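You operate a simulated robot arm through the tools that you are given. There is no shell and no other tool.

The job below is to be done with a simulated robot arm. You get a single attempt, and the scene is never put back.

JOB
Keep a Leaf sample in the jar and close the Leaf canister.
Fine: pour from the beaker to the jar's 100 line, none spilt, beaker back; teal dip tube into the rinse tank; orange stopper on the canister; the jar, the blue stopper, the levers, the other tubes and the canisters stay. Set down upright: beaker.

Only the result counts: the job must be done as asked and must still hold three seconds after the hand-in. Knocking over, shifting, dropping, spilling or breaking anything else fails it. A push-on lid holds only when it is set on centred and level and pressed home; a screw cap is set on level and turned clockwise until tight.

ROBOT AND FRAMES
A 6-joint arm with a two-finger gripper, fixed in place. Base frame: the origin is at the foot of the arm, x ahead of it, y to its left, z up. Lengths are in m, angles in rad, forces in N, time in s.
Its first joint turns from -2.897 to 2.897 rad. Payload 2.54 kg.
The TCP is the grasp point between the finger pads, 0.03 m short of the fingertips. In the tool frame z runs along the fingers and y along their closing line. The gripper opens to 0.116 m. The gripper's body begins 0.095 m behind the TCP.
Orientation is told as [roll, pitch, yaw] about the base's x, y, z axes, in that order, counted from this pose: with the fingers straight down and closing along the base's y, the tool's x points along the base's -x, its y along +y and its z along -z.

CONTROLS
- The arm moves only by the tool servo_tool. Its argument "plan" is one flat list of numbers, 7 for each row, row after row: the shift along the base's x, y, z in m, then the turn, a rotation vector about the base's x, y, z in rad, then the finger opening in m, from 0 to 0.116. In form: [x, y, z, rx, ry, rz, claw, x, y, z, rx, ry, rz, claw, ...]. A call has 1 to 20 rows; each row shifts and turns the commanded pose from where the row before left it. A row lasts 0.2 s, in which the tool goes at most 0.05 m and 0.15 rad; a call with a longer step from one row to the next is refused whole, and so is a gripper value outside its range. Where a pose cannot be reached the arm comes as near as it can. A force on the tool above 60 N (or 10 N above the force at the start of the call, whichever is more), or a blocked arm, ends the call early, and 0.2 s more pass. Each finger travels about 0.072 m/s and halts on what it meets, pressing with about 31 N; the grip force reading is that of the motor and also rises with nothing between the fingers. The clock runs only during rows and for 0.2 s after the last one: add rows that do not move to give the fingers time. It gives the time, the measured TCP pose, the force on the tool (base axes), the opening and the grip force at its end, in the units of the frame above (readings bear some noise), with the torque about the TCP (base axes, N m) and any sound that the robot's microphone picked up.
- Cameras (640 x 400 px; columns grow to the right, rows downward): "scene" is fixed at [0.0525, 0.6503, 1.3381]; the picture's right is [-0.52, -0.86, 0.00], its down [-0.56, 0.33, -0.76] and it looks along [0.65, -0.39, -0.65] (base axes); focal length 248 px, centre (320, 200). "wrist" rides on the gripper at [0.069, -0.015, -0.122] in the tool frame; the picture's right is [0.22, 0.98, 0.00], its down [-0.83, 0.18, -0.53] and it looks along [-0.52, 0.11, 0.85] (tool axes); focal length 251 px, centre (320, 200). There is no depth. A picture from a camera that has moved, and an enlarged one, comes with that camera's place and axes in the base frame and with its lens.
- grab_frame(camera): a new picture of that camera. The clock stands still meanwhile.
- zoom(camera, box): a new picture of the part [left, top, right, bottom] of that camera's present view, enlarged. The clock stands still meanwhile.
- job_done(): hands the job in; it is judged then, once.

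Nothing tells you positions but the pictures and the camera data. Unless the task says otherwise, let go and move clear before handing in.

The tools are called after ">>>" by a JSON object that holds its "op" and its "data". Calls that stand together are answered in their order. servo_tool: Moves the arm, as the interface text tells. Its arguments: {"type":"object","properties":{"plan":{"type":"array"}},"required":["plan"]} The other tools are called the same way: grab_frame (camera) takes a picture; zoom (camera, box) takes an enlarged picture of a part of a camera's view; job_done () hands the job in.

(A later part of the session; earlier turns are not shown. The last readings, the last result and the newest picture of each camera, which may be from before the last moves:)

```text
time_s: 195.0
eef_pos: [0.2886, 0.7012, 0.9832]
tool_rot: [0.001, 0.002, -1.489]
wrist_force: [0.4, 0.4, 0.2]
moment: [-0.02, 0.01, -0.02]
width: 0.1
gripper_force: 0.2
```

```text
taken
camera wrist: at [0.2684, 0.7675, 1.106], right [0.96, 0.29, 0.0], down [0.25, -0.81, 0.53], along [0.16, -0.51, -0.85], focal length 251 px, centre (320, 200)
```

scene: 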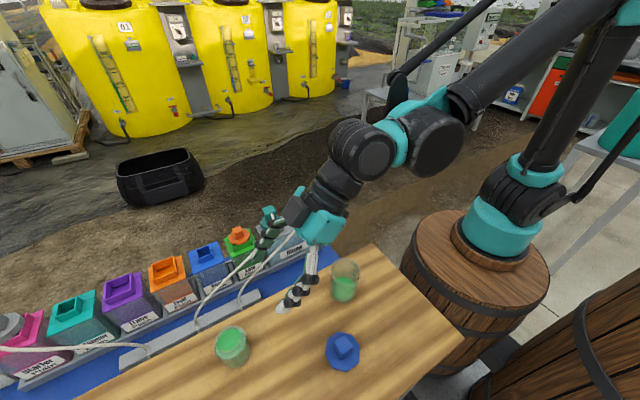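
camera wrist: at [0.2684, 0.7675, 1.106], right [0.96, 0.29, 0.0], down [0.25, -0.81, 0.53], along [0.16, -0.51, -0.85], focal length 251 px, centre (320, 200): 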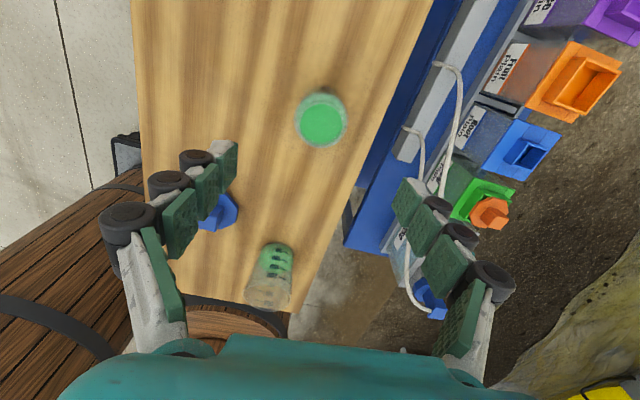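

The gripper is centred over the jar. I'll descend with open fingers.

>>> {"op": "servo_tool", "data": {"plan": [0.001, 0, -0.035, 0, 0, 0, 0.1, 0, 0, -0.035, 0, 0, 0, 0.1, 0, 0, -0.03, 0, 0, 0, 0.1, 0, 0, -0.025, 0, 0, 0, 0.1, 0, 0, 0, 0, 0, 0, 0.1]}}

>>> {"op": "grab_frame", "data": {"camera": "wrist"}}

```text
time_s: 196.2
eef_pos: [0.2891, 0.7018, 0.8555]
tool_rot: [0.0, 0.002, -1.492]
wrist_force: [0.5, -0.6, 0.6]
moment: [0.0, -0.02, 0.0]
width: 0.0998
gripper_force: 0.1
```

```text
taken
camera wrist: at [0.2672, 0.7688, 0.9782], right [0.96, 0.29, 0.0], down [0.25, -0.81, 0.53], along [0.16, -0.51, -0.85], focal length 251 px, centre (320, 200)
```

wrist: 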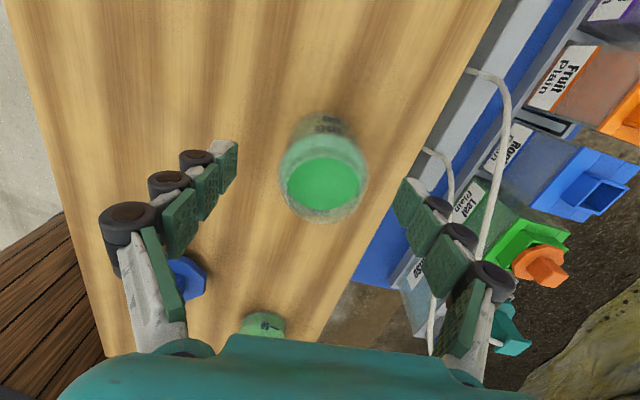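

>>> {"op": "servo_tool", "data": {"plan": [0, 0, -0.02, 0, 0, 0, 0.1, 0, 0, -0.0175, 0, 0, 0, 0.1, 0, 0, 0, 0, 0, 0, 0.1]}}

>>> {"op": "servo_tool", "data": {"plan": [0, 0, 0, 0, 0, 0, 0.08, 0, 0, 0, 0, 0, 0, 0.068, 0, 0, 0, 0, 0, 0, 0.06, 0, 0, 0, 0, 0, 0, 0.05, 0, 0, 0, 0, 0, 0, 0.05]}}

>>> {"op": "grab_frame", "data": {"camera": "wrist"}}

>>> {"op": "zoom", "data": {"camera": "scene", "box": [190, 300, 280, 385]}}

```text
time_s: 197.0
eef_pos: [0.2887, 0.7011, 0.8191]
tool_rot: [0.0, 0.002, -1.491]
wrist_force: [-0.1, 0.6, 0.0]
moment: [0.01, 0.0, -0.02]
width: 0.1001
gripper_force: 0.0
```

```text
time_s: 198.2
eef_pos: [0.2892, 0.7012, 0.8207]
tool_rot: [0.0, 0.002, -1.491]
wrist_force: [2.1, 0.2, 4.6]
moment: [0.04, 0.02, -0.06]
width: 0.0514
gripper_force: 31.1
```

```text
taken
camera wrist: at [0.2686, 0.7676, 0.9421], right [0.96, 0.29, 0.0], down [0.25, -0.81, 0.53], along [0.16, -0.51, -0.85], focal length 251 px, centre (320, 200)
```

wrist: 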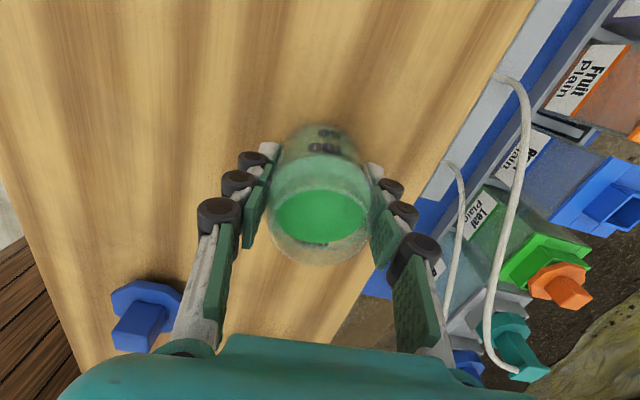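

```text
4.71 times, centred on (235, 342) of scene
camera zoom: at [0.0525, 0.6503, 1.3381], right [-0.52, -0.86, 0.0], down [-0.56, 0.33, -0.76], along [0.65, -0.39, -0.65], focal length 1168 px, centre (720, -471)
```

zoom: 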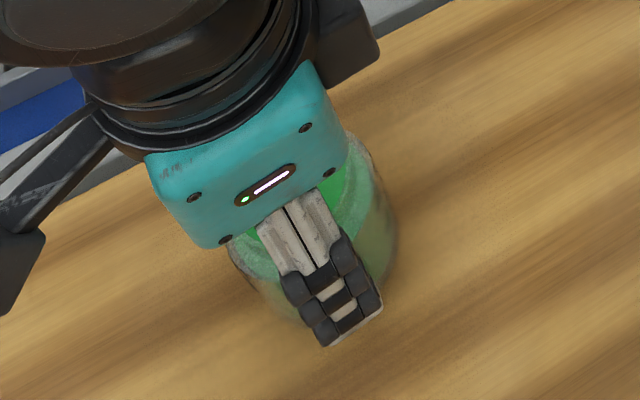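

>>> {"op": "servo_tool", "data": {"plan": [0, 0, 0.003, 0, 0, 0, 0.045, 0, 0, 0.005, 0, 0, 0, 0.045, 0, 0, 0, 0, 0, 0, 0.045]}}

>>> {"op": "grab_frame", "data": {"camera": "wrist"}}

>>> {"op": "zoom", "data": {"camera": "scene", "box": [190, 300, 280, 385]}}

```text
time_s: 199.0
eef_pos: [0.2891, 0.6994, 0.827]
tool_rot: [0.0, 0.002, -1.492]
wrist_force: [-0.2, 0.2, -1.4]
moment: [0.02, 0.01, 0.01]
width: 0.0508
gripper_force: 31.2
```

```text
taken
camera wrist: at [0.268, 0.767, 0.9499], right [0.96, 0.29, 0.0], down [0.25, -0.81, 0.53], along [0.16, -0.51, -0.85], focal length 251 px, centre (320, 200)
```

wrist: 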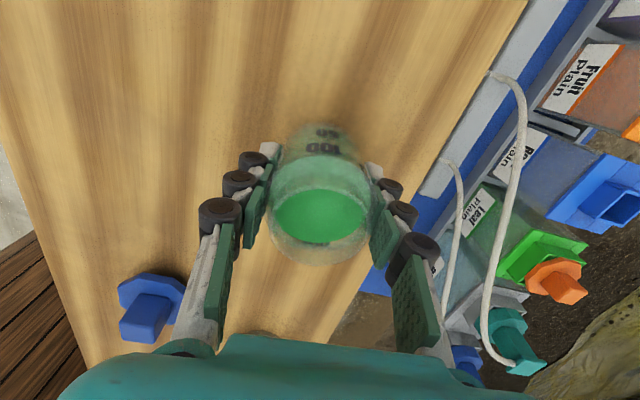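

```text
4.71 times, centred on (235, 342) of scene
camera zoom: at [0.0525, 0.6503, 1.3381], right [-0.52, -0.86, 0.0], down [-0.56, 0.33, -0.76], along [0.65, -0.39, -0.65], focal length 1168 px, centre (720, -471)
```

zoom: 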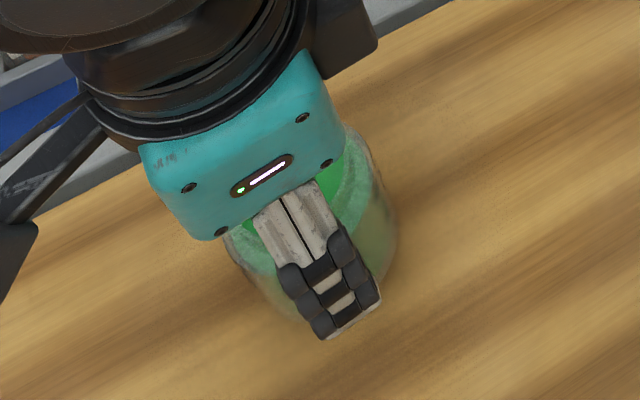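

The jar is held securely. I'll lift it slowly, well clear of the beaker's rim.

>>> {"op": "servo_tool", "data": {"plan": [0, 0, 0.008, 0, 0, 0, 0.045, 0, 0, 0.014, 0, 0, 0, 0.045, 0, 0, 0.016, 0, 0, 0, 0.045, 0, 0, 0.016, 0, 0, 0, 0.045, 0, 0, 0.016, 0, 0, 0, 0.045, 0, 0, 0.016, 0, 0, 0, 0.045, 0, 0, 0.016, 0, 0, 0, 0.045, 0, 0, 0.014, 0, 0, 0, 0.045, 0, 0, 0.006, 0, 0, 0, 0.045, 0, 0, 0, 0, 0, 0, 0.045]}}

>>> {"op": "grab_frame", "data": {"camera": "wrist"}}

>>> {"op": "zoom", "data": {"camera": "scene", "box": [160, 230, 300, 350]}}

```text
time_s: 201.2
eef_pos: [0.2898, 0.7003, 0.9492]
tool_rot: [-0.001, 0.002, -1.49]
wrist_force: [-0.7, -0.5, -1.9]
moment: [0.01, 0.04, -0.03]
width: 0.0504
gripper_force: 30.8
```

```text
taken
camera wrist: at [0.2691, 0.7673, 1.0724], right [0.96, 0.29, 0.0], down [0.25, -0.81, 0.53], along [0.16, -0.51, -0.85], focal length 251 px, centre (320, 200)
```

wrist: 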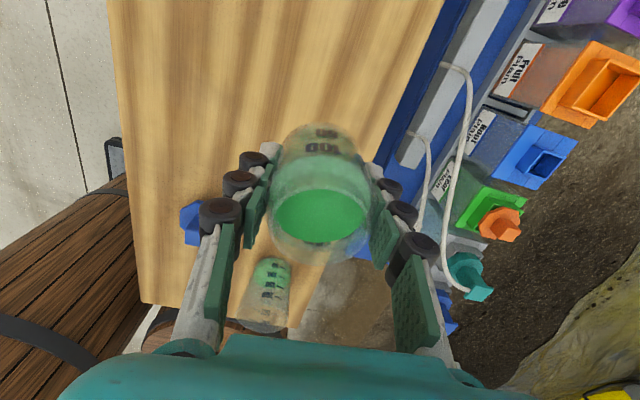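

```text
3.33 times, centred on (230, 290) of scene
camera zoom: at [0.0525, 0.6503, 1.3381], right [-0.52, -0.86, 0.0], down [-0.56, 0.33, -0.76], along [0.65, -0.39, -0.65], focal length 828 px, centre (620, -100)
```

zoom: 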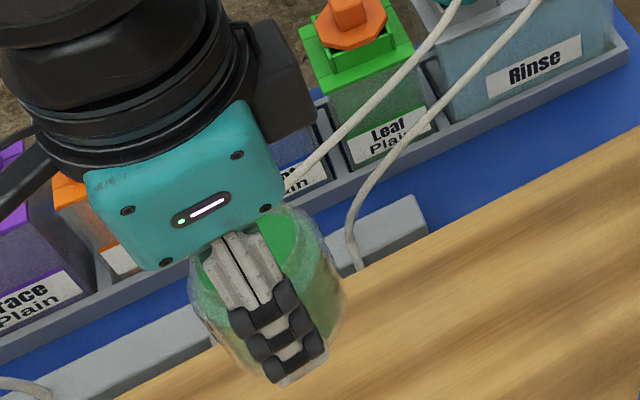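

I'll carry the jar level toward the beaker, stopping on its +y side at height.

>>> {"op": "servo_tool", "data": {"plan": [0, -0.006, 0.004, 0, 0, 0, 0.045, 0, -0.014, 0.006, 0, 0, 0, 0.045, -0.0006, -0.022, 0.006, 0, 0, 0, 0.045, -0.0006, -0.025, 0.006, 0, 0, 0, 0.045, -0.0006, -0.025, 0.004, 0, 0, 0, 0.045, -0.0006, -0.025, 0.002, 0, 0, 0, 0.045, -0.0006, -0.025, 0, 0, 0, 0, 0.045, -0.0006, -0.025, 0, 0, 0, 0, 0.045, -0.0006, -0.022, 0, 0, 0, 0, 0.045, -0.0006, -0.016, 0, 0, 0, 0, 0.045, 0, -0.008, 0, 0, 0, 0, 0.045, 0, 0, 0, 0, 0, 0, 0.045, 0, 0, 0, 0, 0, 0, 0.045]}}

>>> {"op": "grab_frame", "data": {"camera": "wrist"}}

>>> {"op": "zoom", "data": {"camera": "scene", "box": [270, 200, 410, 320]}}

```text
time_s: 204.0
eef_pos: [0.2851, 0.4861, 0.9786]
tool_rot: [0.0, 0.0, -1.491]
wrist_force: [-0.5, 0.1, -0.4]
moment: [-0.02, -0.02, 0.02]
width: 0.0502
gripper_force: 30.9
```

```text
taken
camera wrist: at [0.2644, 0.5539, 1.101], right [0.96, 0.29, 0.0], down [0.25, -0.81, 0.53], along [0.16, -0.51, -0.85], focal length 251 px, centre (320, 200)
```

wrist: 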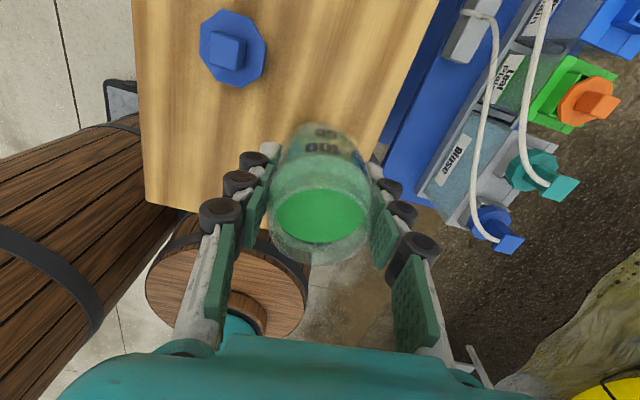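

```text
3.33 times, centred on (340, 260) of scene
camera zoom: at [0.0525, 0.6503, 1.3381], right [-0.52, -0.86, 0.0], down [-0.56, 0.33, -0.76], along [0.65, -0.39, -0.65], focal length 828 px, centre (253, 0)
```

zoom: 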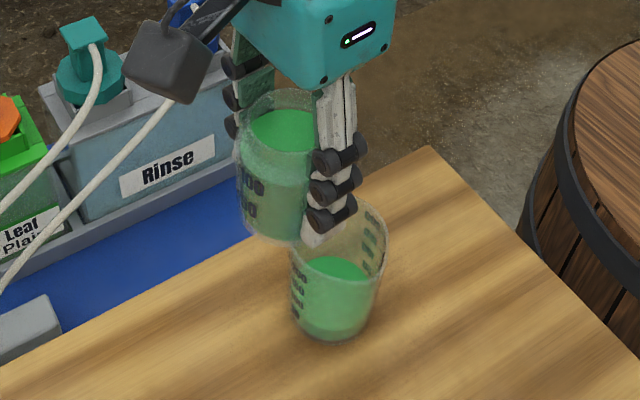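

>>> {"op": "servo_tool", "data": {"plan": [0, 0, 0, 0.0299, 0.0024, 0, 0.045, 0, 0, 0, 0.0498, 0.004, 0, 0.045, 0, 0, 0, 0.0498, 0.004, 0, 0.045, 0, 0, 0, 0.0498, 0.004, 0, 0.045, 0, 0, 0, 0.0498, 0.004, 0, 0.045, 0, 0, 0, 0.0498, 0.004, 0, 0.045, 0, 0, 0, 0.0498, 0.004, 0, 0.045, 0, 0, 0, 0.0498, 0.004, 0, 0.045, 0, 0, 0, 0.0199, 0.0016, 0, 0.045, 0, 0, 0, 0, 0, 0, 0.045, 0, 0, 0, 0, 0, 0, 0.045]}}

>>> {"op": "grab_frame", "data": {"camera": "wrist"}}

>>> {"op": "zoom", "data": {"camera": "scene", "box": [270, 200, 410, 320]}}

```text
time_s: 206.4
eef_pos: [0.2831, 0.4869, 0.979]
tool_rot: [0.001, 0.402, -1.49]
wrist_force: [-0.4, 0.3, -1.6]
moment: [0.04, 0.01, 0.02]
width: 0.0502
gripper_force: 31.1
```

```text
taken
camera wrist: at [0.268, 0.5013, 1.1179], right [0.96, 0.28, 0.08], down [0.26, -0.95, 0.17], along [0.13, -0.14, -0.98], focal length 251 px, centre (320, 200)
```

wrist: 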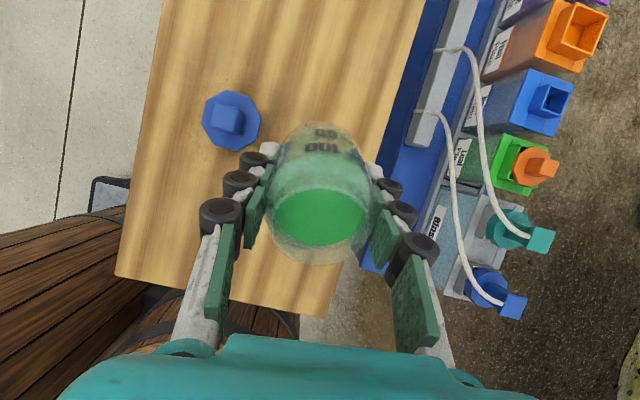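

```text
3.33 times, centred on (340, 260) of scene
camera zoom: at [0.0525, 0.6503, 1.3381], right [-0.52, -0.86, 0.0], down [-0.56, 0.33, -0.76], along [0.65, -0.39, -0.65], focal length 828 px, centre (253, 0)
```

zoom: 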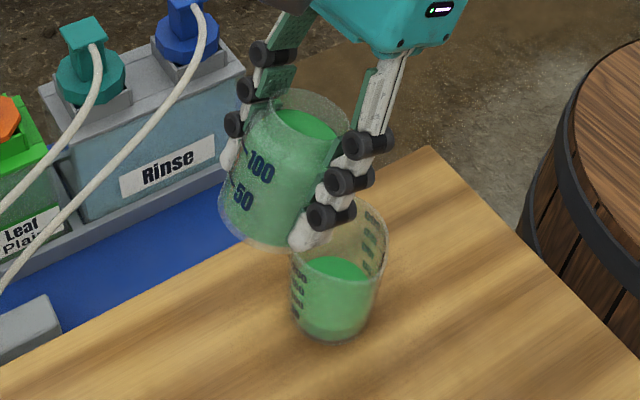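

>>> {"op": "servo_tool", "data": {"plan": [0, 0.001, 0, 0.0498, 0.004, 0, 0.045, 0, 0.001, 0, 0.0498, 0.004, 0, 0.045, 0, 0, -0.012, 0, 0, 0, 0.045, 0, 0, -0.018, 0, 0, 0, 0.045, 0, 0, -0.015, 0, 0, 0, 0.045, 0, 0, -0.008, 0, 0, 0, 0.045, 0, 0, 0, 0, 0, 0, 0.045]}}

>>> {"op": "zoom", "data": {"camera": "wrist", "box": [224, 110, 416, 330]}}

>>> {"op": "zoom", "data": {"camera": "scene", "box": [270, 210, 410, 320]}}

```text
time_s: 208.0
eef_pos: [0.2838, 0.4889, 0.9233]
tool_rot: [-0.002, 0.501, -1.49]
wrist_force: [0.2, 0.0, -1.3]
moment: [0.01, -0.02, 0.01]
width: 0.0504
gripper_force: 31.3
```

```text
1.82 times, centred on (320, 220) of wrist
camera zoom: at [0.2692, 0.4886, 1.0653], right [0.96, 0.27, 0.1], down [0.26, -0.96, 0.07], along [0.12, -0.04, -0.99], focal length 457 px, centre (320, 164)
```

zoom: 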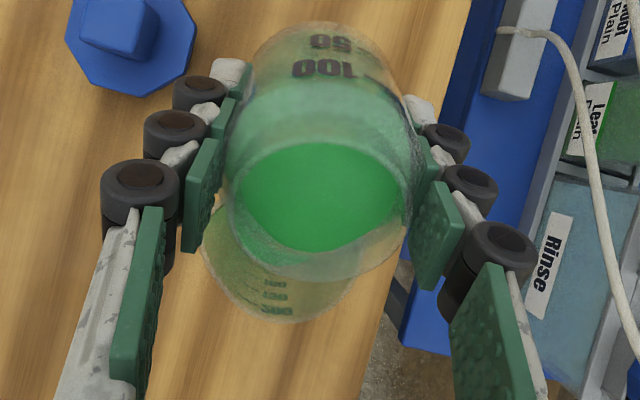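

```text
3.64 times, centred on (340, 265) of scene
camera zoom: at [0.0525, 0.6503, 1.3381], right [-0.52, -0.86, 0.0], down [-0.56, 0.33, -0.76], along [0.65, -0.39, -0.65], focal length 903 px, centre (247, -36)
```

zoom: 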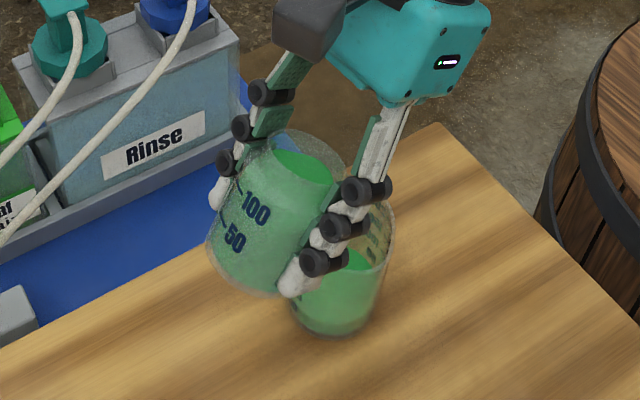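

>>> {"op": "servo_tool", "data": {"plan": [0, 0.0005, 0.001, 0.0249, 0.002, 0, 0.045, 0, 0.0004, 0.001, 0.0249, 0.002, 0, 0.045, 0, 0, 0, 0, 0, 0, 0.045, 0, 0, 0, 0, 0, 0, 0.045]}}

>>> {"op": "zoom", "data": {"camera": "wrist", "box": [256, 160, 384, 280]}}

>>> {"op": "zoom", "data": {"camera": "scene", "box": [290, 220, 390, 310]}}

```text
time_s: 209.0
eef_pos: [0.2827, 0.4885, 0.9277]
tool_rot: [-0.001, 0.552, -1.49]
wrist_force: [0.1, -0.4, -1.0]
moment: [0.01, -0.01, 0.0]
width: 0.0502
gripper_force: 31.2
```

```text
3.33 times, centred on (320, 220) of wrist
camera zoom: at [0.2691, 0.4819, 1.0675], right [0.96, 0.26, 0.11], down [0.26, -0.97, 0.02], along [0.11, 0.01, -0.99], focal length 838 px, centre (320, 133)
```

zoom: 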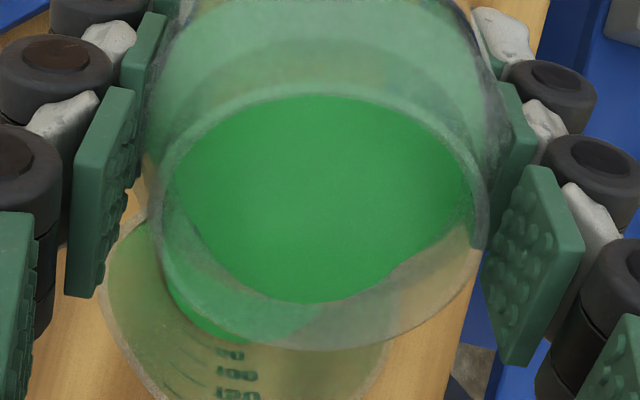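

```text
4.44 times, centred on (340, 265) of scene
camera zoom: at [0.0525, 0.6503, 1.3381], right [-0.52, -0.86, 0.0], down [-0.56, 0.33, -0.76], along [0.65, -0.39, -0.65], focal length 1103 px, centre (231, -89)
```

zoom: 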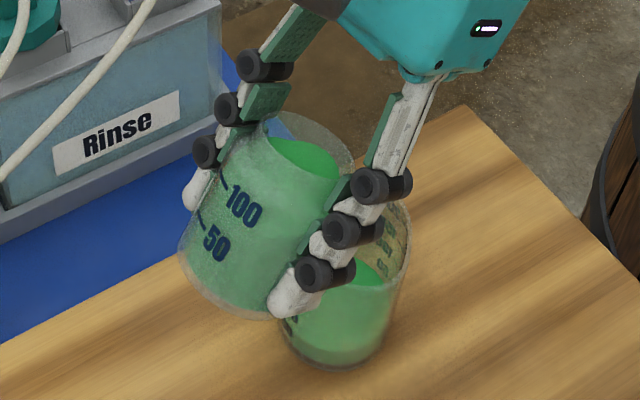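

>>> {"op": "servo_tool", "data": {"plan": [0, 0.0004, 0.001, 0.0249, 0.002, 0, 0.045, 0, 0.0003, 0.001, 0.0249, 0.002, 0, 0.045, 0, 0, 0, 0, 0, 0, 0.045, 0, 0, 0, 0, 0, 0, 0.045]}}

>>> {"op": "zoom", "data": {"camera": "wrist", "box": [256, 160, 384, 280]}}

```text
time_s: 210.0
eef_pos: [0.2827, 0.489, 0.9282]
tool_rot: [0.0, 0.603, -1.49]
wrist_force: [0.7, -0.3, -1.2]
moment: [0.01, 0.0, 0.04]
width: 0.0502
gripper_force: 31.2
```

```text
3.33 times, centred on (320, 220) of wrist
camera zoom: at [0.2696, 0.476, 1.0689], right [0.96, 0.26, 0.12], down [0.26, -0.97, -0.03], along [0.11, 0.06, -0.99], focal length 838 px, centre (320, 133)
```

zoom: 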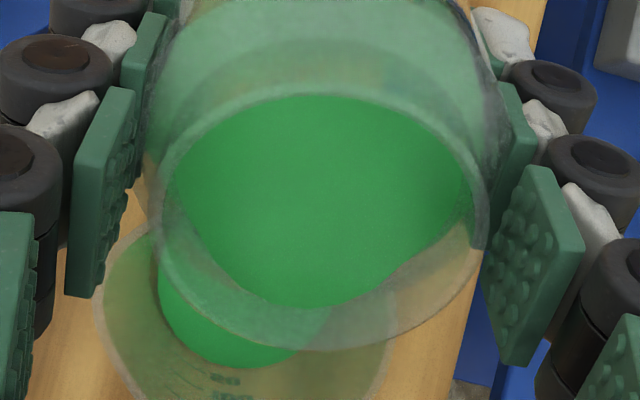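

>>> {"op": "servo_tool", "data": {"plan": [0, 0.0003, 0.001, 0.0249, 0.002, 0, 0.045, 0, 0.0003, 0.001, 0.0249, 0.002, 0, 0.045, 0, 0, 0, 0, 0, 0, 0.045, 0, 0, 0, 0, 0, 0, 0.045]}}

>>> {"op": "zoom", "data": {"camera": "wrist", "box": [256, 160, 384, 280]}}

```text
time_s: 211.0
eef_pos: [0.2843, 0.4908, 0.9294]
tool_rot: [0.002, 0.65, -1.49]
wrist_force: [-0.4, -0.6, -1.2]
moment: [0.01, 0.01, -0.04]
width: 0.0503
gripper_force: 31.0
```

```text
3.33 times, centred on (320, 220) of wrist
camera zoom: at [0.2705, 0.4699, 1.0693], right [0.96, 0.25, 0.13], down [0.26, -0.96, -0.08], along [0.11, 0.11, -0.99], focal length 838 px, centre (320, 133)
```

zoom: 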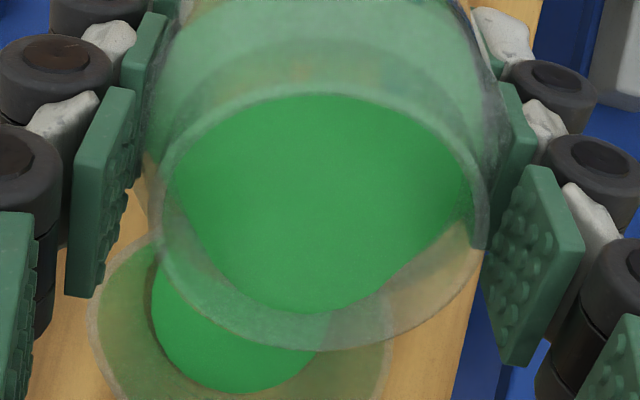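

>>> {"op": "servo_tool", "data": {"plan": [0, 0, 0.001, 0.0249, 0.002, 0, 0.045, 0, 0, 0.001, 0.0249, 0.002, 0, 0.045, 0, 0, 0, 0, 0, 0, 0.045, 0, 0, 0, 0, 0, 0, 0.045]}}

>>> {"op": "zoom", "data": {"camera": "wrist", "box": [256, 160, 384, 280]}}

```text
time_s: 212.0
eef_pos: [0.2837, 0.4906, 0.9317]
tool_rot: [0.0, 0.701, -1.489]
wrist_force: [0.0, -0.3, -2.0]
moment: [-0.03, 0.0, -0.02]
width: 0.0503
gripper_force: 30.8
```

```text
3.33 times, centred on (320, 220) of wrist
camera zoom: at [0.2714, 0.4632, 1.0701], right [0.96, 0.24, 0.14], down [0.26, -0.96, -0.12], along [0.1, 0.16, -0.98], focal length 838 px, centre (320, 133)
```

zoom: 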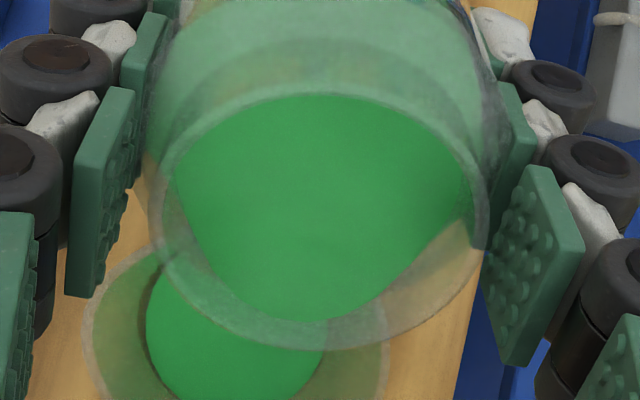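

The liquid is at the jar's lip. I'll take small steps now.

>>> {"op": "servo_tool", "data": {"plan": [0, 0, 0.0008, 0.0199, 0.0016, 0, 0.045, 0, 0, 0, 0, 0, 0, 0.045]}}

>>> {"op": "zoom", "data": {"camera": "wrist", "box": [256, 160, 384, 280]}}

>>> {"op": "zoom", "data": {"camera": "scene", "box": [290, 220, 390, 310]}}

```text
time_s: 212.6
eef_pos: [0.2829, 0.4907, 0.9331]
tool_rot: [-0.001, 0.721, -1.491]
wrist_force: [1.7, 0.6, -1.9]
moment: [0.01, -0.02, -0.03]
width: 0.0501
gripper_force: 31.1
```

```text
3.33 times, centred on (320, 220) of wrist
camera zoom: at [0.2713, 0.4605, 1.0706], right [0.96, 0.24, 0.14], down [0.26, -0.95, -0.14], along [0.1, 0.18, -0.98], focal length 838 px, centre (320, 133)
```

zoom: 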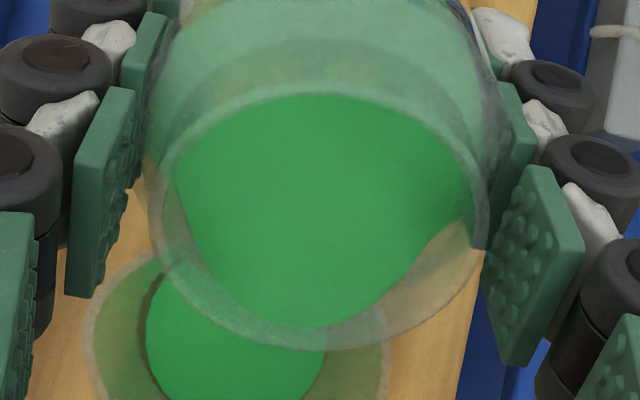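

```text
4.44 times, centred on (340, 265) of scene
camera zoom: at [0.0525, 0.6503, 1.3381], right [-0.52, -0.86, 0.0], down [-0.56, 0.33, -0.76], along [0.65, -0.39, -0.65], focal length 1103 px, centre (231, -89)
```

zoom: 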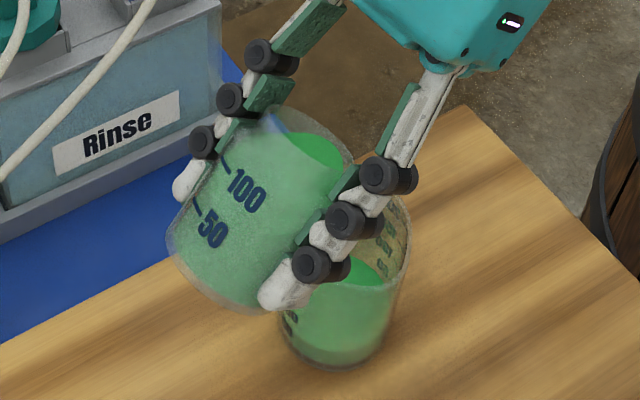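

>>> {"op": "servo_tool", "data": {"plan": [0, 0, 0.0008, 0.0199, 0.0016, 0, 0.045, 0, 0, 0, 0, 0, 0, 0.045]}}

>>> {"op": "zoom", "data": {"camera": "wrist", "box": [256, 160, 384, 280]}}

```text
time_s: 213.2
eef_pos: [0.2838, 0.49, 0.9342]
tool_rot: [0.0, 0.741, -1.49]
wrist_force: [0.6, 0.2, -0.8]
moment: [-0.01, -0.01, 0.0]
width: 0.0501
gripper_force: 31.0
```

```text
3.33 times, centred on (320, 220) of wrist
camera zoom: at [0.2714, 0.4586, 1.0709], right [0.96, 0.24, 0.15], down [0.26, -0.95, -0.16], along [0.1, 0.2, -0.98], focal length 838 px, centre (320, 133)
```

zoom: 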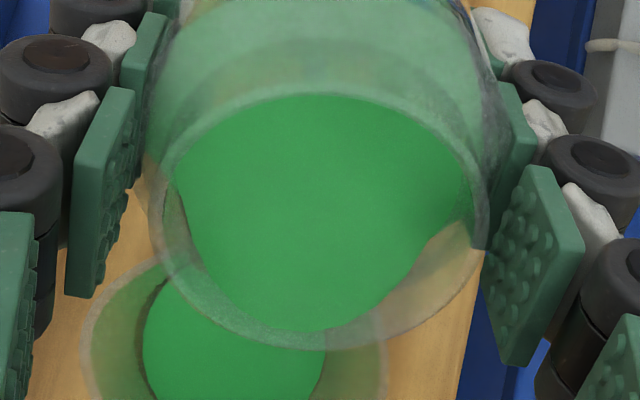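

>>> {"op": "servo_tool", "data": {"plan": [0, 0, 0.0008, 0.0199, 0.0016, 0, 0.045, 0, 0, 0, 0, 0, 0, 0.045]}}

>>> {"op": "zoom", "data": {"camera": "wrist", "box": [256, 160, 384, 280]}}

```text
time_s: 213.8
eef_pos: [0.2838, 0.4906, 0.9345]
tool_rot: [0.001, 0.76, -1.488]
wrist_force: [0.0, 0.4, -2.4]
moment: [0.0, -0.01, 0.0]
width: 0.05
gripper_force: 30.9
```

```text
3.33 times, centred on (320, 220) of wrist
camera zoom: at [0.2716, 0.4555, 1.0709], right [0.96, 0.23, 0.15], down [0.26, -0.95, -0.18], along [0.1, 0.21, -0.97], focal length 838 px, centre (320, 133)
```

zoom: 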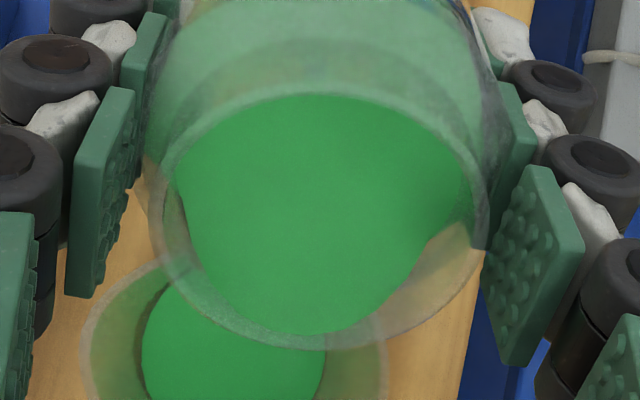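

>>> {"op": "servo_tool", "data": {"plan": [0, 0, 0.0008, 0.0199, 0.0016, 0, 0.045, 0, 0, 0, 0, 0, 0, 0.045]}}

>>> {"op": "zoom", "data": {"camera": "wrist", "box": [256, 160, 384, 280]}}

```text
time_s: 214.4
eef_pos: [0.2844, 0.491, 0.9352]
tool_rot: [-0.002, 0.782, -1.489]
wrist_force: [-0.1, -1.1, -1.1]
moment: [-0.02, -0.01, 0.02]
width: 0.0502
gripper_force: 31.2
```

```text
3.33 times, centred on (320, 220) of wrist
camera zoom: at [0.272, 0.4528, 1.0709], right [0.96, 0.23, 0.15], down [0.26, -0.94, -0.2], along [0.1, 0.23, -0.97], focal length 838 px, centre (320, 133)
```

zoom: 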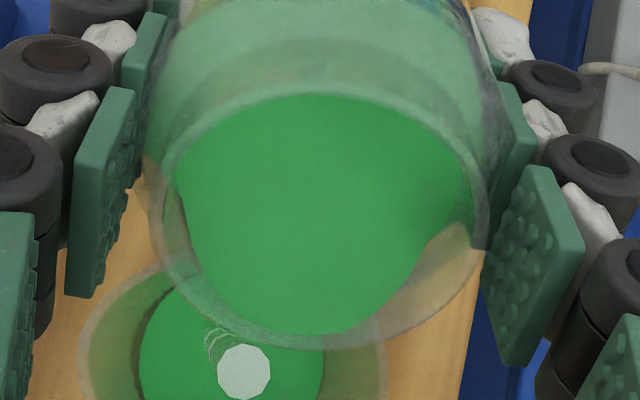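

The jar pours cleanly into the beaker. I'll continue in small steps; about 11 ml needs to come out.

>>> {"op": "servo_tool", "data": {"plan": [0, 0, 0, 0, 0, 0, 0.045, 0, 0, 0, 0, 0, 0, 0.045, 0, 0, 0, 0, 0, 0, 0.045, 0, 0, 0, 0, 0, 0, 0.045]}}

>>> {"op": "zoom", "data": {"camera": "wrist", "box": [240, 160, 400, 310]}}

>>> {"op": "zoom", "data": {"camera": "scene", "box": [290, 220, 390, 310]}}

```text
time_s: 215.4
eef_pos: [0.2849, 0.4903, 0.9355]
tool_rot: [0.001, 0.779, -1.488]
wrist_force: [-0.2, 0.5, -2.0]
moment: [0.01, 0.02, 0.0]
width: 0.0503
gripper_force: 30.5
```

```text
2.67 times, centred on (320, 235) of wrist
camera zoom: at [0.272, 0.4528, 1.0709], right [0.96, 0.23, 0.15], down [0.26, -0.94, -0.2], along [0.1, 0.23, -0.97], focal length 670 px, centre (320, 107)
```

zoom: 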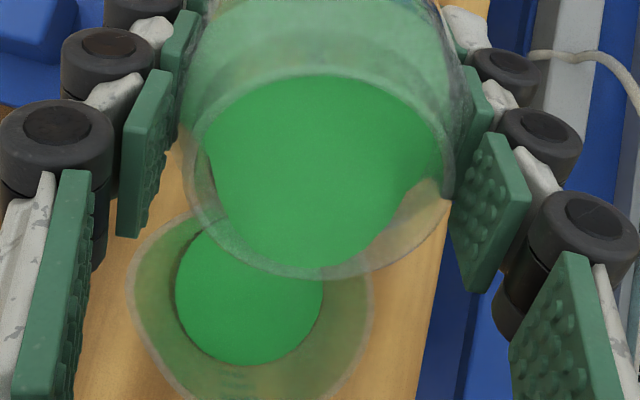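

```text
4.44 times, centred on (340, 265) of scene
camera zoom: at [0.0525, 0.6503, 1.3381], right [-0.52, -0.86, 0.0], down [-0.56, 0.33, -0.76], along [0.65, -0.39, -0.65], focal length 1103 px, centre (231, -89)
```

zoom: 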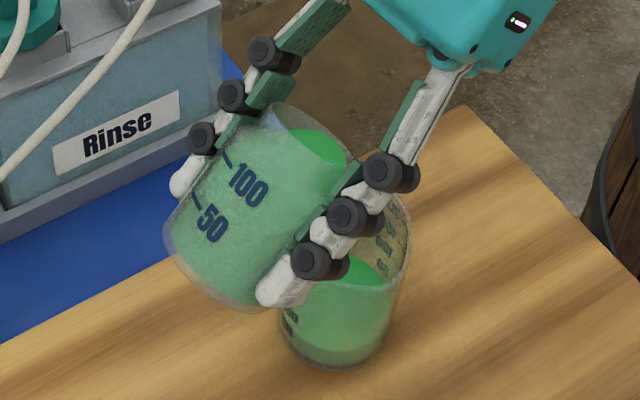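

>>> {"op": "servo_tool", "data": {"plan": [0, 0, 0.0006, 0.015, 0.0012, 0, 0.045, 0, 0, 0.0006, 0.015, 0.0012, 0, 0.045, 0, 0, 0.0006, 0.015, 0.0012, 0, 0.045, 0, 0, 0.0006, 0.015, 0.0012, 0, 0.045, 0, 0, 0, 0, 0, 0, 0.045]}}

>>> {"op": "zoom", "data": {"camera": "wrist", "box": [240, 160, 400, 310]}}

>>> {"op": "servo_tool", "data": {"plan": [0, 0, 0, 0, 0, 0, 0.045, 0, 0, 0, 0, 0, 0, 0.045, 0, 0, 0, 0, 0, 0, 0.045, 0, 0, 0, 0, 0, 0, 0.045]}}

>>> {"op": "zoom", "data": {"camera": "wrist", "box": [240, 160, 400, 310]}}

```text
time_s: 216.6
eef_pos: [0.2851, 0.4904, 0.9379]
tool_rot: [0.002, 0.844, -1.489]
wrist_force: [-0.4, -0.6, -2.0]
moment: [-0.03, 0.04, 0.0]
width: 0.05
gripper_force: 31.3
```

```text
2.67 times, centred on (320, 235) of wrist
camera zoom: at [0.2734, 0.445, 1.0712], right [0.96, 0.22, 0.16], down [0.26, -0.93, -0.26], along [0.09, 0.29, -0.95], focal length 670 px, centre (320, 107)
```

zoom: 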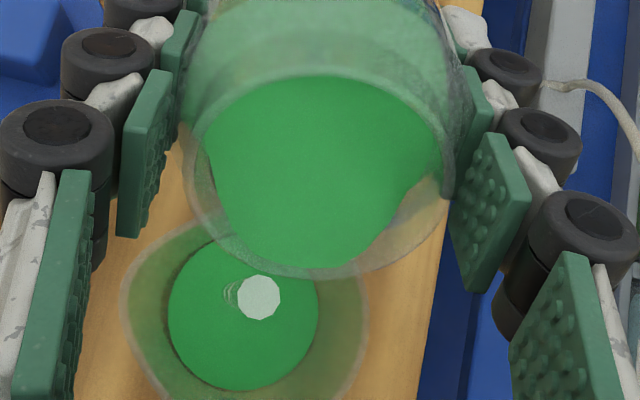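

```text
time_s: 217.6
eef_pos: [0.2845, 0.4911, 0.939]
tool_rot: [0.003, 0.841, -1.488]
wrist_force: [0.7, -0.2, -1.3]
moment: [-0.01, 0.04, 0.02]
width: 0.0501
gripper_force: 31.5
```

```text
2.67 times, centred on (320, 235) of wrist
camera zoom: at [0.2733, 0.445, 1.0712], right [0.96, 0.22, 0.16], down [0.26, -0.93, -0.26], along [0.09, 0.29, -0.95], focal length 670 px, centre (320, 107)
```

zoom: 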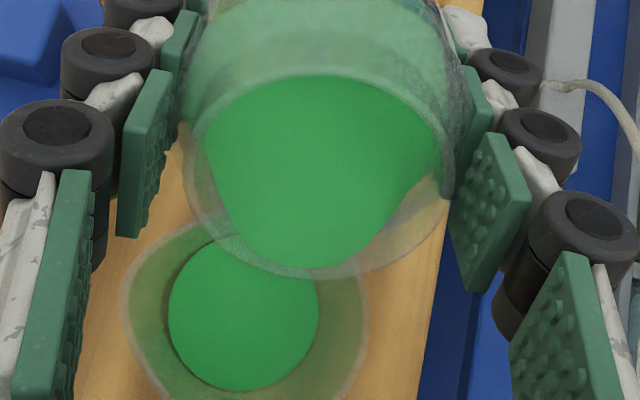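

The flow stopped again. I'll bring the jar upright at this height and read its level from the scene camera.

>>> {"op": "servo_tool", "data": {"plan": [0, 0, 0.002, -0.0498, -0.004, 0, 0.045, 0, 0, 0.002, -0.0498, -0.004, 0, 0.045, 0, 0, 0.002, -0.0498, -0.004, 0, 0.045, 0, 0, 0.002, -0.0498, -0.004, 0, 0.045, 0, 0, 0.002, -0.0498, -0.004, 0, 0.045, 0, 0, 0.002, -0.0498, -0.004, 0, 0.045, 0, 0, 0.002, -0.0498, -0.004, 0, 0.045, 0, 0, 0.002, -0.0498, -0.004, 0, 0.045, 0, 0, 0.002, -0.0498, -0.004, 0, 0.045, 0, 0, 0.002, -0.0498, -0.004, 0, 0.045, 0, 0, 0.002, -0.0498, -0.004, 0, 0.045, 0, 0, 0.002, -0.0498, -0.004, 0, 0.045, 0, 0, 0.002, -0.0498, -0.004, 0, 0.045, 0, 0, 0.002, -0.0498, -0.004, 0, 0.045, 0, 0, 0, -0.0498, -0.004, 0, 0.045, 0, 0, 0, -0.0498, -0.004, 0, 0.045, 0, 0, 0, -0.0399, -0.0032, 0, 0.045, 0, 0, 0, 0, 0, 0, 0.045]}}

>>> {"op": "zoom", "data": {"camera": "scene", "box": [310, 225, 360, 275]}}

>>> {"op": "zoom", "data": {"camera": "wrist", "box": [256, 110, 384, 270]}}

```text
time_s: 221.4
eef_pos: [0.2841, 0.4912, 0.9646]
tool_rot: [0.0, 0.003, -1.49]
wrist_force: [-0.6, 0.4, -1.2]
moment: [0.0, 0.04, 0.02]
width: 0.0502
gripper_force: 31.0
```

```text
8.00 times, centred on (335, 250) of scene
camera zoom: at [0.0525, 0.6503, 1.3381], right [-0.52, -0.86, 0.0], down [-0.56, 0.33, -0.76], along [0.65, -0.39, -0.65], focal length 1986 px, centre (200, -200)
```

zoom: 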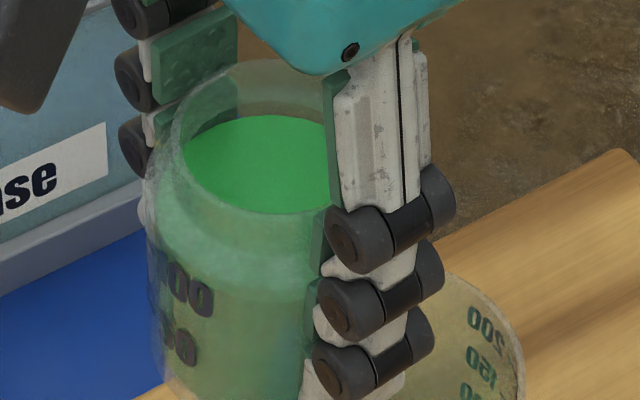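

```text
2.50 times, centred on (320, 190) of wrist
camera zoom: at [0.2639, 0.5575, 1.0884], right [0.96, 0.29, 0.0], down [0.25, -0.81, 0.53], along [0.16, -0.51, -0.85], focal length 629 px, centre (320, 225)
```

zoom: 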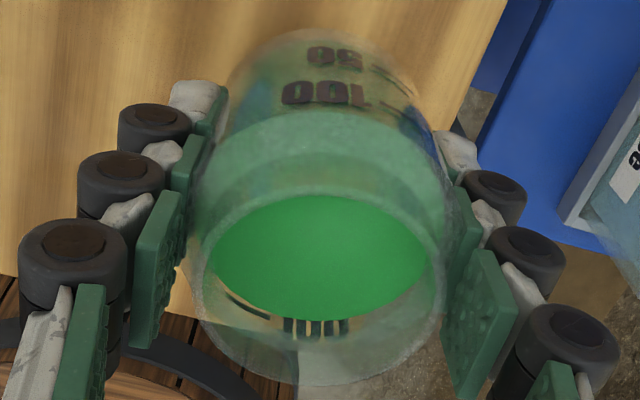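

>>> {"op": "zoom", "data": {"camera": "wrist", "box": [276, 214, 356, 264]}}

>>> {"op": "zoom", "data": {"camera": "wrist", "box": [290, 118, 370, 178]}}

>>> {"op": "zoom", "data": {"camera": "scene", "box": [311, 240, 341, 275]}}

```text
8.00 times, centred on (316, 239) of wrist
camera zoom: at [0.2639, 0.5575, 1.0884], right [0.96, 0.29, 0.0], down [0.25, -0.81, 0.53], along [0.16, -0.51, -0.85], focal length 2012 px, centre (352, -112)
```

zoom: 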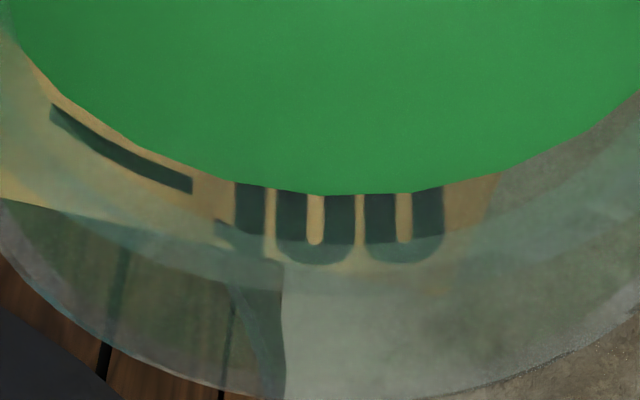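

```text
6.67 times, centred on (330, 148) of wrist
camera zoom: at [0.2639, 0.5575, 1.0884], right [0.96, 0.29, 0.0], down [0.25, -0.81, 0.53], along [0.16, -0.51, -0.85], focal length 1676 px, centre (253, 547)
```

zoom: 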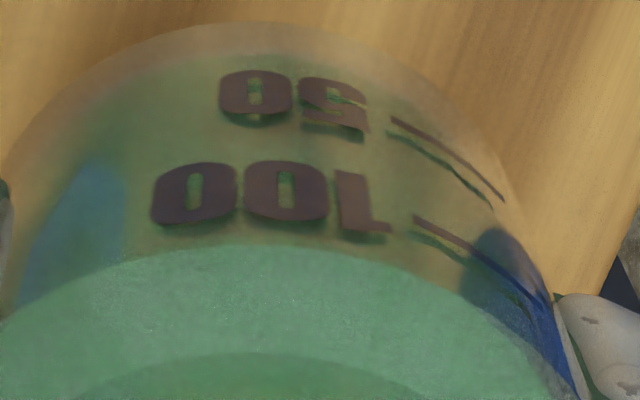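

```text
11.43 times, centred on (326, 258) of scene
camera zoom: at [0.0525, 0.6503, 1.3381], right [-0.52, -0.86, 0.0], down [-0.56, 0.33, -0.76], along [0.65, -0.39, -0.65], focal length 2837 px, centre (251, -457)
```

zoom: 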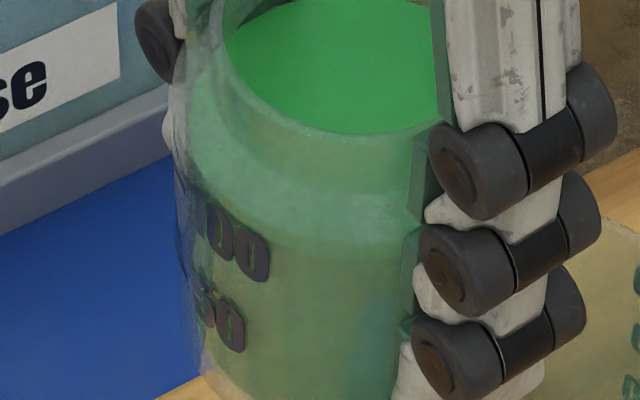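

Averaging the near- and far-wall readings gives about 106 ml now, consistent with the roughly 5–6 ml poured back. One more small pour to about 0.90 rad should bring it to the line.

>>> {"op": "servo_tool", "data": {"plan": [0, 0, 0, 0.0299, 0.0024, 0, 0.045, 0, 0, 0, 0.0498, 0.004, 0, 0.045, 0, 0, 0, 0.0498, 0.004, 0, 0.045, 0, 0, -0.002, 0.0498, 0.004, 0, 0.045, 0, 0, -0.002, 0.0498, 0.004, 0, 0.045, 0, 0, -0.002, 0.0498, 0.004, 0, 0.045, 0, 0, -0.002, 0.0498, 0.004, 0, 0.045, 0, 0, -0.002, 0.0498, 0.004, 0, 0.045, 0, 0, -0.002, 0.0498, 0.004, 0, 0.045, 0, 0, -0.002, 0.0498, 0.004, 0, 0.045, 0, 0, -0.002, 0.0498, 0.004, 0, 0.045, 0, 0, -0.002, 0.0498, 0.004, 0, 0.045, 0, 0, -0.002, 0.0498, 0.004, 0, 0.045, 0, 0, -0.002, 0.0498, 0.004, 0, 0.045, 0, 0, -0.002, 0.0498, 0.004, 0, 0.045, 0, 0, -0.001, 0.0498, 0.004, 0, 0.045, 0, 0, 0, 0.0399, 0.0032, 0, 0.045, 0, 0, 0, 0, 0, 0, 0.045]}}

>>> {"op": "zoom", "data": {"camera": "wrist", "box": [240, 160, 400, 310]}}

```text
time_s: 225.2
eef_pos: [0.284, 0.4913, 0.9404]
tool_rot: [0.001, 0.822, -1.489]
wrist_force: [-0.4, -0.4, -0.9]
moment: [-0.02, -0.02, 0.0]
width: 0.0501
gripper_force: 31.1
```

```text
2.67 times, centred on (320, 235) of wrist
camera zoom: at [0.2722, 0.4471, 1.0753], right [0.96, 0.22, 0.16], down [0.26, -0.94, -0.24], along [0.09, 0.27, -0.96], focal length 670 px, centre (320, 107)
```

zoom: 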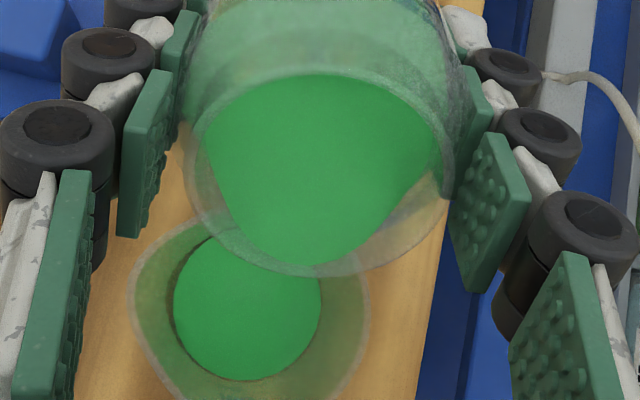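

>>> {"op": "servo_tool", "data": {"plan": [0, 0, 0.0006, 0.0156, 0.0013, 0, 0.045, 0, 0, 0.0006, 0.0156, 0.0013, 0, 0.045, 0, 0, 0.0006, 0.0156, 0.0013, 0, 0.045, 0, 0, 0.0006, 0.0156, 0.0013, 0, 0.045, 0, 0, 0.0006, 0.0152, 0.0012, 0, 0.045, 0, 0, 0, 0, 0, 0, 0.045]}}

>>> {"op": "zoom", "data": {"camera": "wrist", "box": [240, 160, 400, 310]}}

>>> {"op": "servo_tool", "data": {"plan": [0, 0, 0, 0, 0, 0, 0.045, 0, 0, 0, 0, 0, 0, 0.045, 0, 0, 0, 0, 0, 0, 0.045, 0, 0, 0, 0, 0, 0, 0.045, 0, 0, 0, 0, 0, 0, 0.045]}}

>>> {"op": "zoom", "data": {"camera": "wrist", "box": [240, 160, 400, 310]}}

```text
time_s: 226.6
eef_pos: [0.2838, 0.491, 0.9445]
tool_rot: [0.001, 0.899, -1.49]
wrist_force: [0.1, 0.0, -0.9]
moment: [-0.02, 0.0, 0.02]
width: 0.0504
gripper_force: 30.9
```

```text
2.67 times, centred on (320, 235) of wrist
camera zoom: at [0.273, 0.4371, 1.0747], right [0.96, 0.21, 0.17], down [0.26, -0.91, -0.31], along [0.09, 0.35, -0.93], focal length 670 px, centre (320, 107)
```

zoom: 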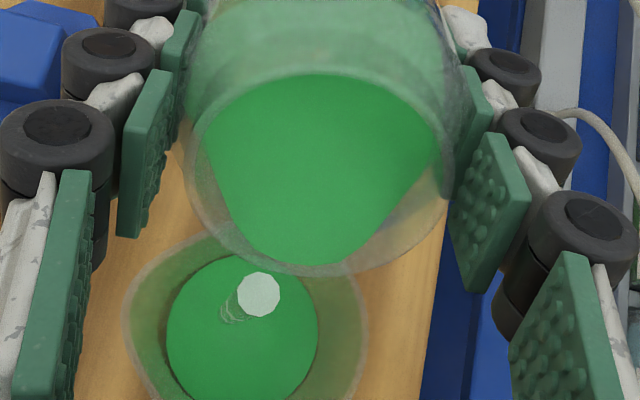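

```text
time_s: 227.8
eef_pos: [0.2845, 0.4899, 0.9447]
tool_rot: [0.002, 0.9, -1.49]
wrist_force: [-0.3, 1.1, -1.6]
moment: [-0.02, 0.01, 0.01]
width: 0.0504
gripper_force: 31.0
```

```text
2.67 times, centred on (320, 235) of wrist
camera zoom: at [0.273, 0.4371, 1.0747], right [0.96, 0.21, 0.17], down [0.26, -0.91, -0.31], along [0.09, 0.35, -0.93], focal length 670 px, centre (320, 107)
```

zoom: 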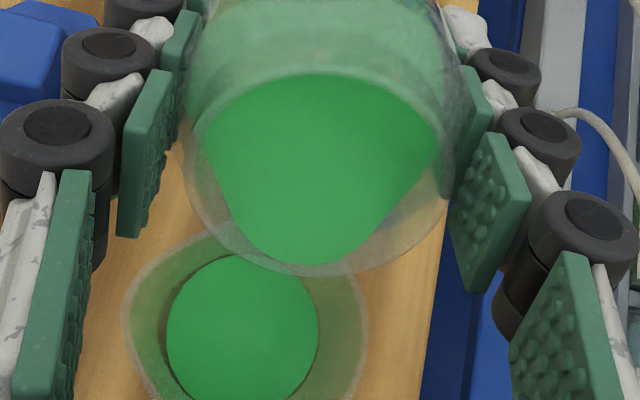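

The flow stopped. I'll bring the jar upright again and read both walls.

>>> {"op": "servo_tool", "data": {"plan": [0, 0, 0.002, -0.0498, -0.004, 0, 0.045, 0, 0, 0.002, -0.0498, -0.004, 0, 0.045, 0, 0, 0.002, -0.0498, -0.004, 0, 0.045, 0, 0, 0.002, -0.0498, -0.004, 0, 0.045, 0, 0, 0.002, -0.0498, -0.004, 0, 0.045, 0, 0, 0.002, -0.0498, -0.004, 0, 0.045, 0, 0, 0.002, -0.0498, -0.004, 0, 0.045, 0, 0, 0.002, -0.0498, -0.004, 0, 0.045, 0, 0, 0.002, -0.0498, -0.004, 0, 0.045, 0, 0, 0.002, -0.0498, -0.004, 0, 0.045, 0, 0, 0, -0.0498, -0.004, 0, 0.045, 0, 0, 0, -0.0498, -0.004, 0, 0.045, 0, 0, 0, -0.0498, -0.004, 0, 0.045, 0, 0, 0, -0.0498, -0.004, 0, 0.045, 0, 0, 0, -0.0498, -0.004, 0, 0.045, 0, 0, 0, -0.0498, -0.004, 0, 0.045, 0, 0, 0, -0.0498, -0.004, 0, 0.045, 0, 0, 0, -0.0498, -0.004, 0, 0.045, 0, 0, 0, 0, 0, 0, 0.045, 0, 0, 0, 0, 0, 0, 0.045]}}

>>> {"op": "zoom", "data": {"camera": "wrist", "box": [276, 214, 356, 264]}}

>>> {"op": "zoom", "data": {"camera": "wrist", "box": [290, 118, 370, 178]}}

>>> {"op": "zoom", "data": {"camera": "scene", "box": [310, 225, 360, 275]}}

```text
time_s: 232.0
eef_pos: [0.284, 0.4915, 0.9643]
tool_rot: [-0.001, 0.003, -1.489]
wrist_force: [0.3, -0.1, -1.8]
moment: [0.0, 0.01, 0.0]
width: 0.05
gripper_force: 31.0
```

```text
8.00 times, centred on (316, 239) of wrist
camera zoom: at [0.2644, 0.5585, 1.087], right [0.96, 0.29, 0.0], down [0.25, -0.81, 0.53], along [0.16, -0.51, -0.85], focal length 2012 px, centre (352, -112)
```

zoom: 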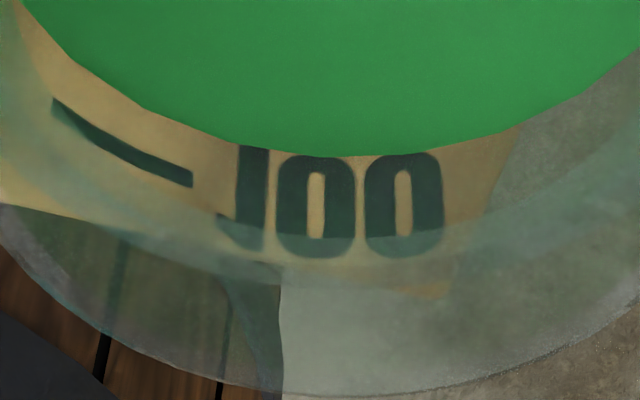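

```text
6.67 times, centred on (330, 148) of wrist
camera zoom: at [0.2644, 0.5585, 1.087], right [0.96, 0.29, 0.0], down [0.25, -0.81, 0.53], along [0.16, -0.51, -0.85], focal length 1676 px, centre (253, 547)
```

zoom: 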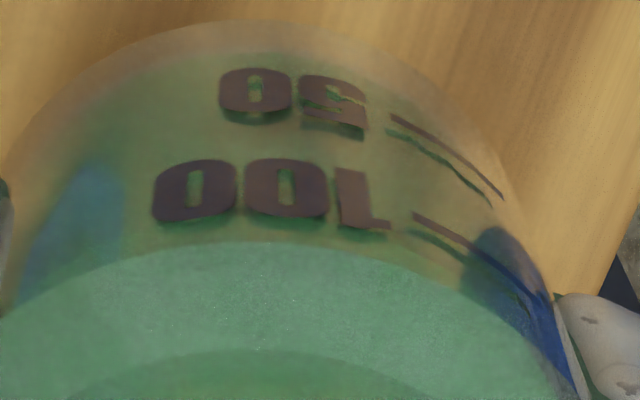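

```text
8.00 times, centred on (335, 250) of scene
camera zoom: at [0.0525, 0.6503, 1.3381], right [-0.52, -0.86, 0.0], down [-0.56, 0.33, -0.76], along [0.65, -0.39, -0.65], focal length 1986 px, centre (200, -200)
```

zoom: 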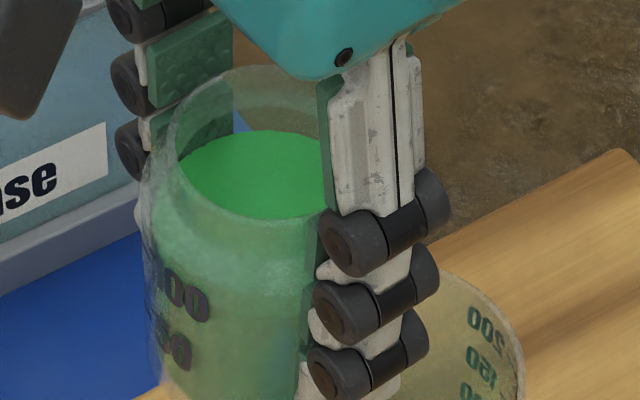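

The far-wall reading (the near-wall edge turned out to be the glass shoulder) now suggests slightly below 100. I'll return the jar to its original spot and take the reliable low-angle reading.

>>> {"op": "servo_tool", "data": {"plan": [0, 0.006, 0, 0, 0, 0, 0.045, 0.0005, 0.014, 0, 0, 0, 0, 0.045, 0.0006, 0.022, 0, 0, 0, 0, 0.045, 0.0006, 0.025, 0, 0, 0, 0, 0.045, 0.0006, 0.025, 0, 0, 0, 0, 0.045, 0.0006, 0.025, 0, 0, 0, 0, 0.045, 0.0006, 0.025, 0, 0, 0, 0, 0.045, 0.0006, 0.025, 0, 0, 0, 0, 0.045, 0.0005, 0.022, 0, 0, 0, 0, 0.045, 0.0004, 0.014, 0, 0, 0, 0, 0.045, 0, 0.0067, 0, 0, 0, 0, 0.045, 0, 0, 0, 0, 0, 0, 0.045, 0, 0, 0, 0, 0, 0, 0.045]}}

```text
time_s: 234.8
eef_pos: [0.289, 0.7005, 0.9635]
tool_rot: [-0.001, 0.0, -1.49]
wrist_force: [0.8, -0.5, -1.1]
moment: [0.02, -0.02, -0.01]
width: 0.0502
gripper_force: 31.6
```

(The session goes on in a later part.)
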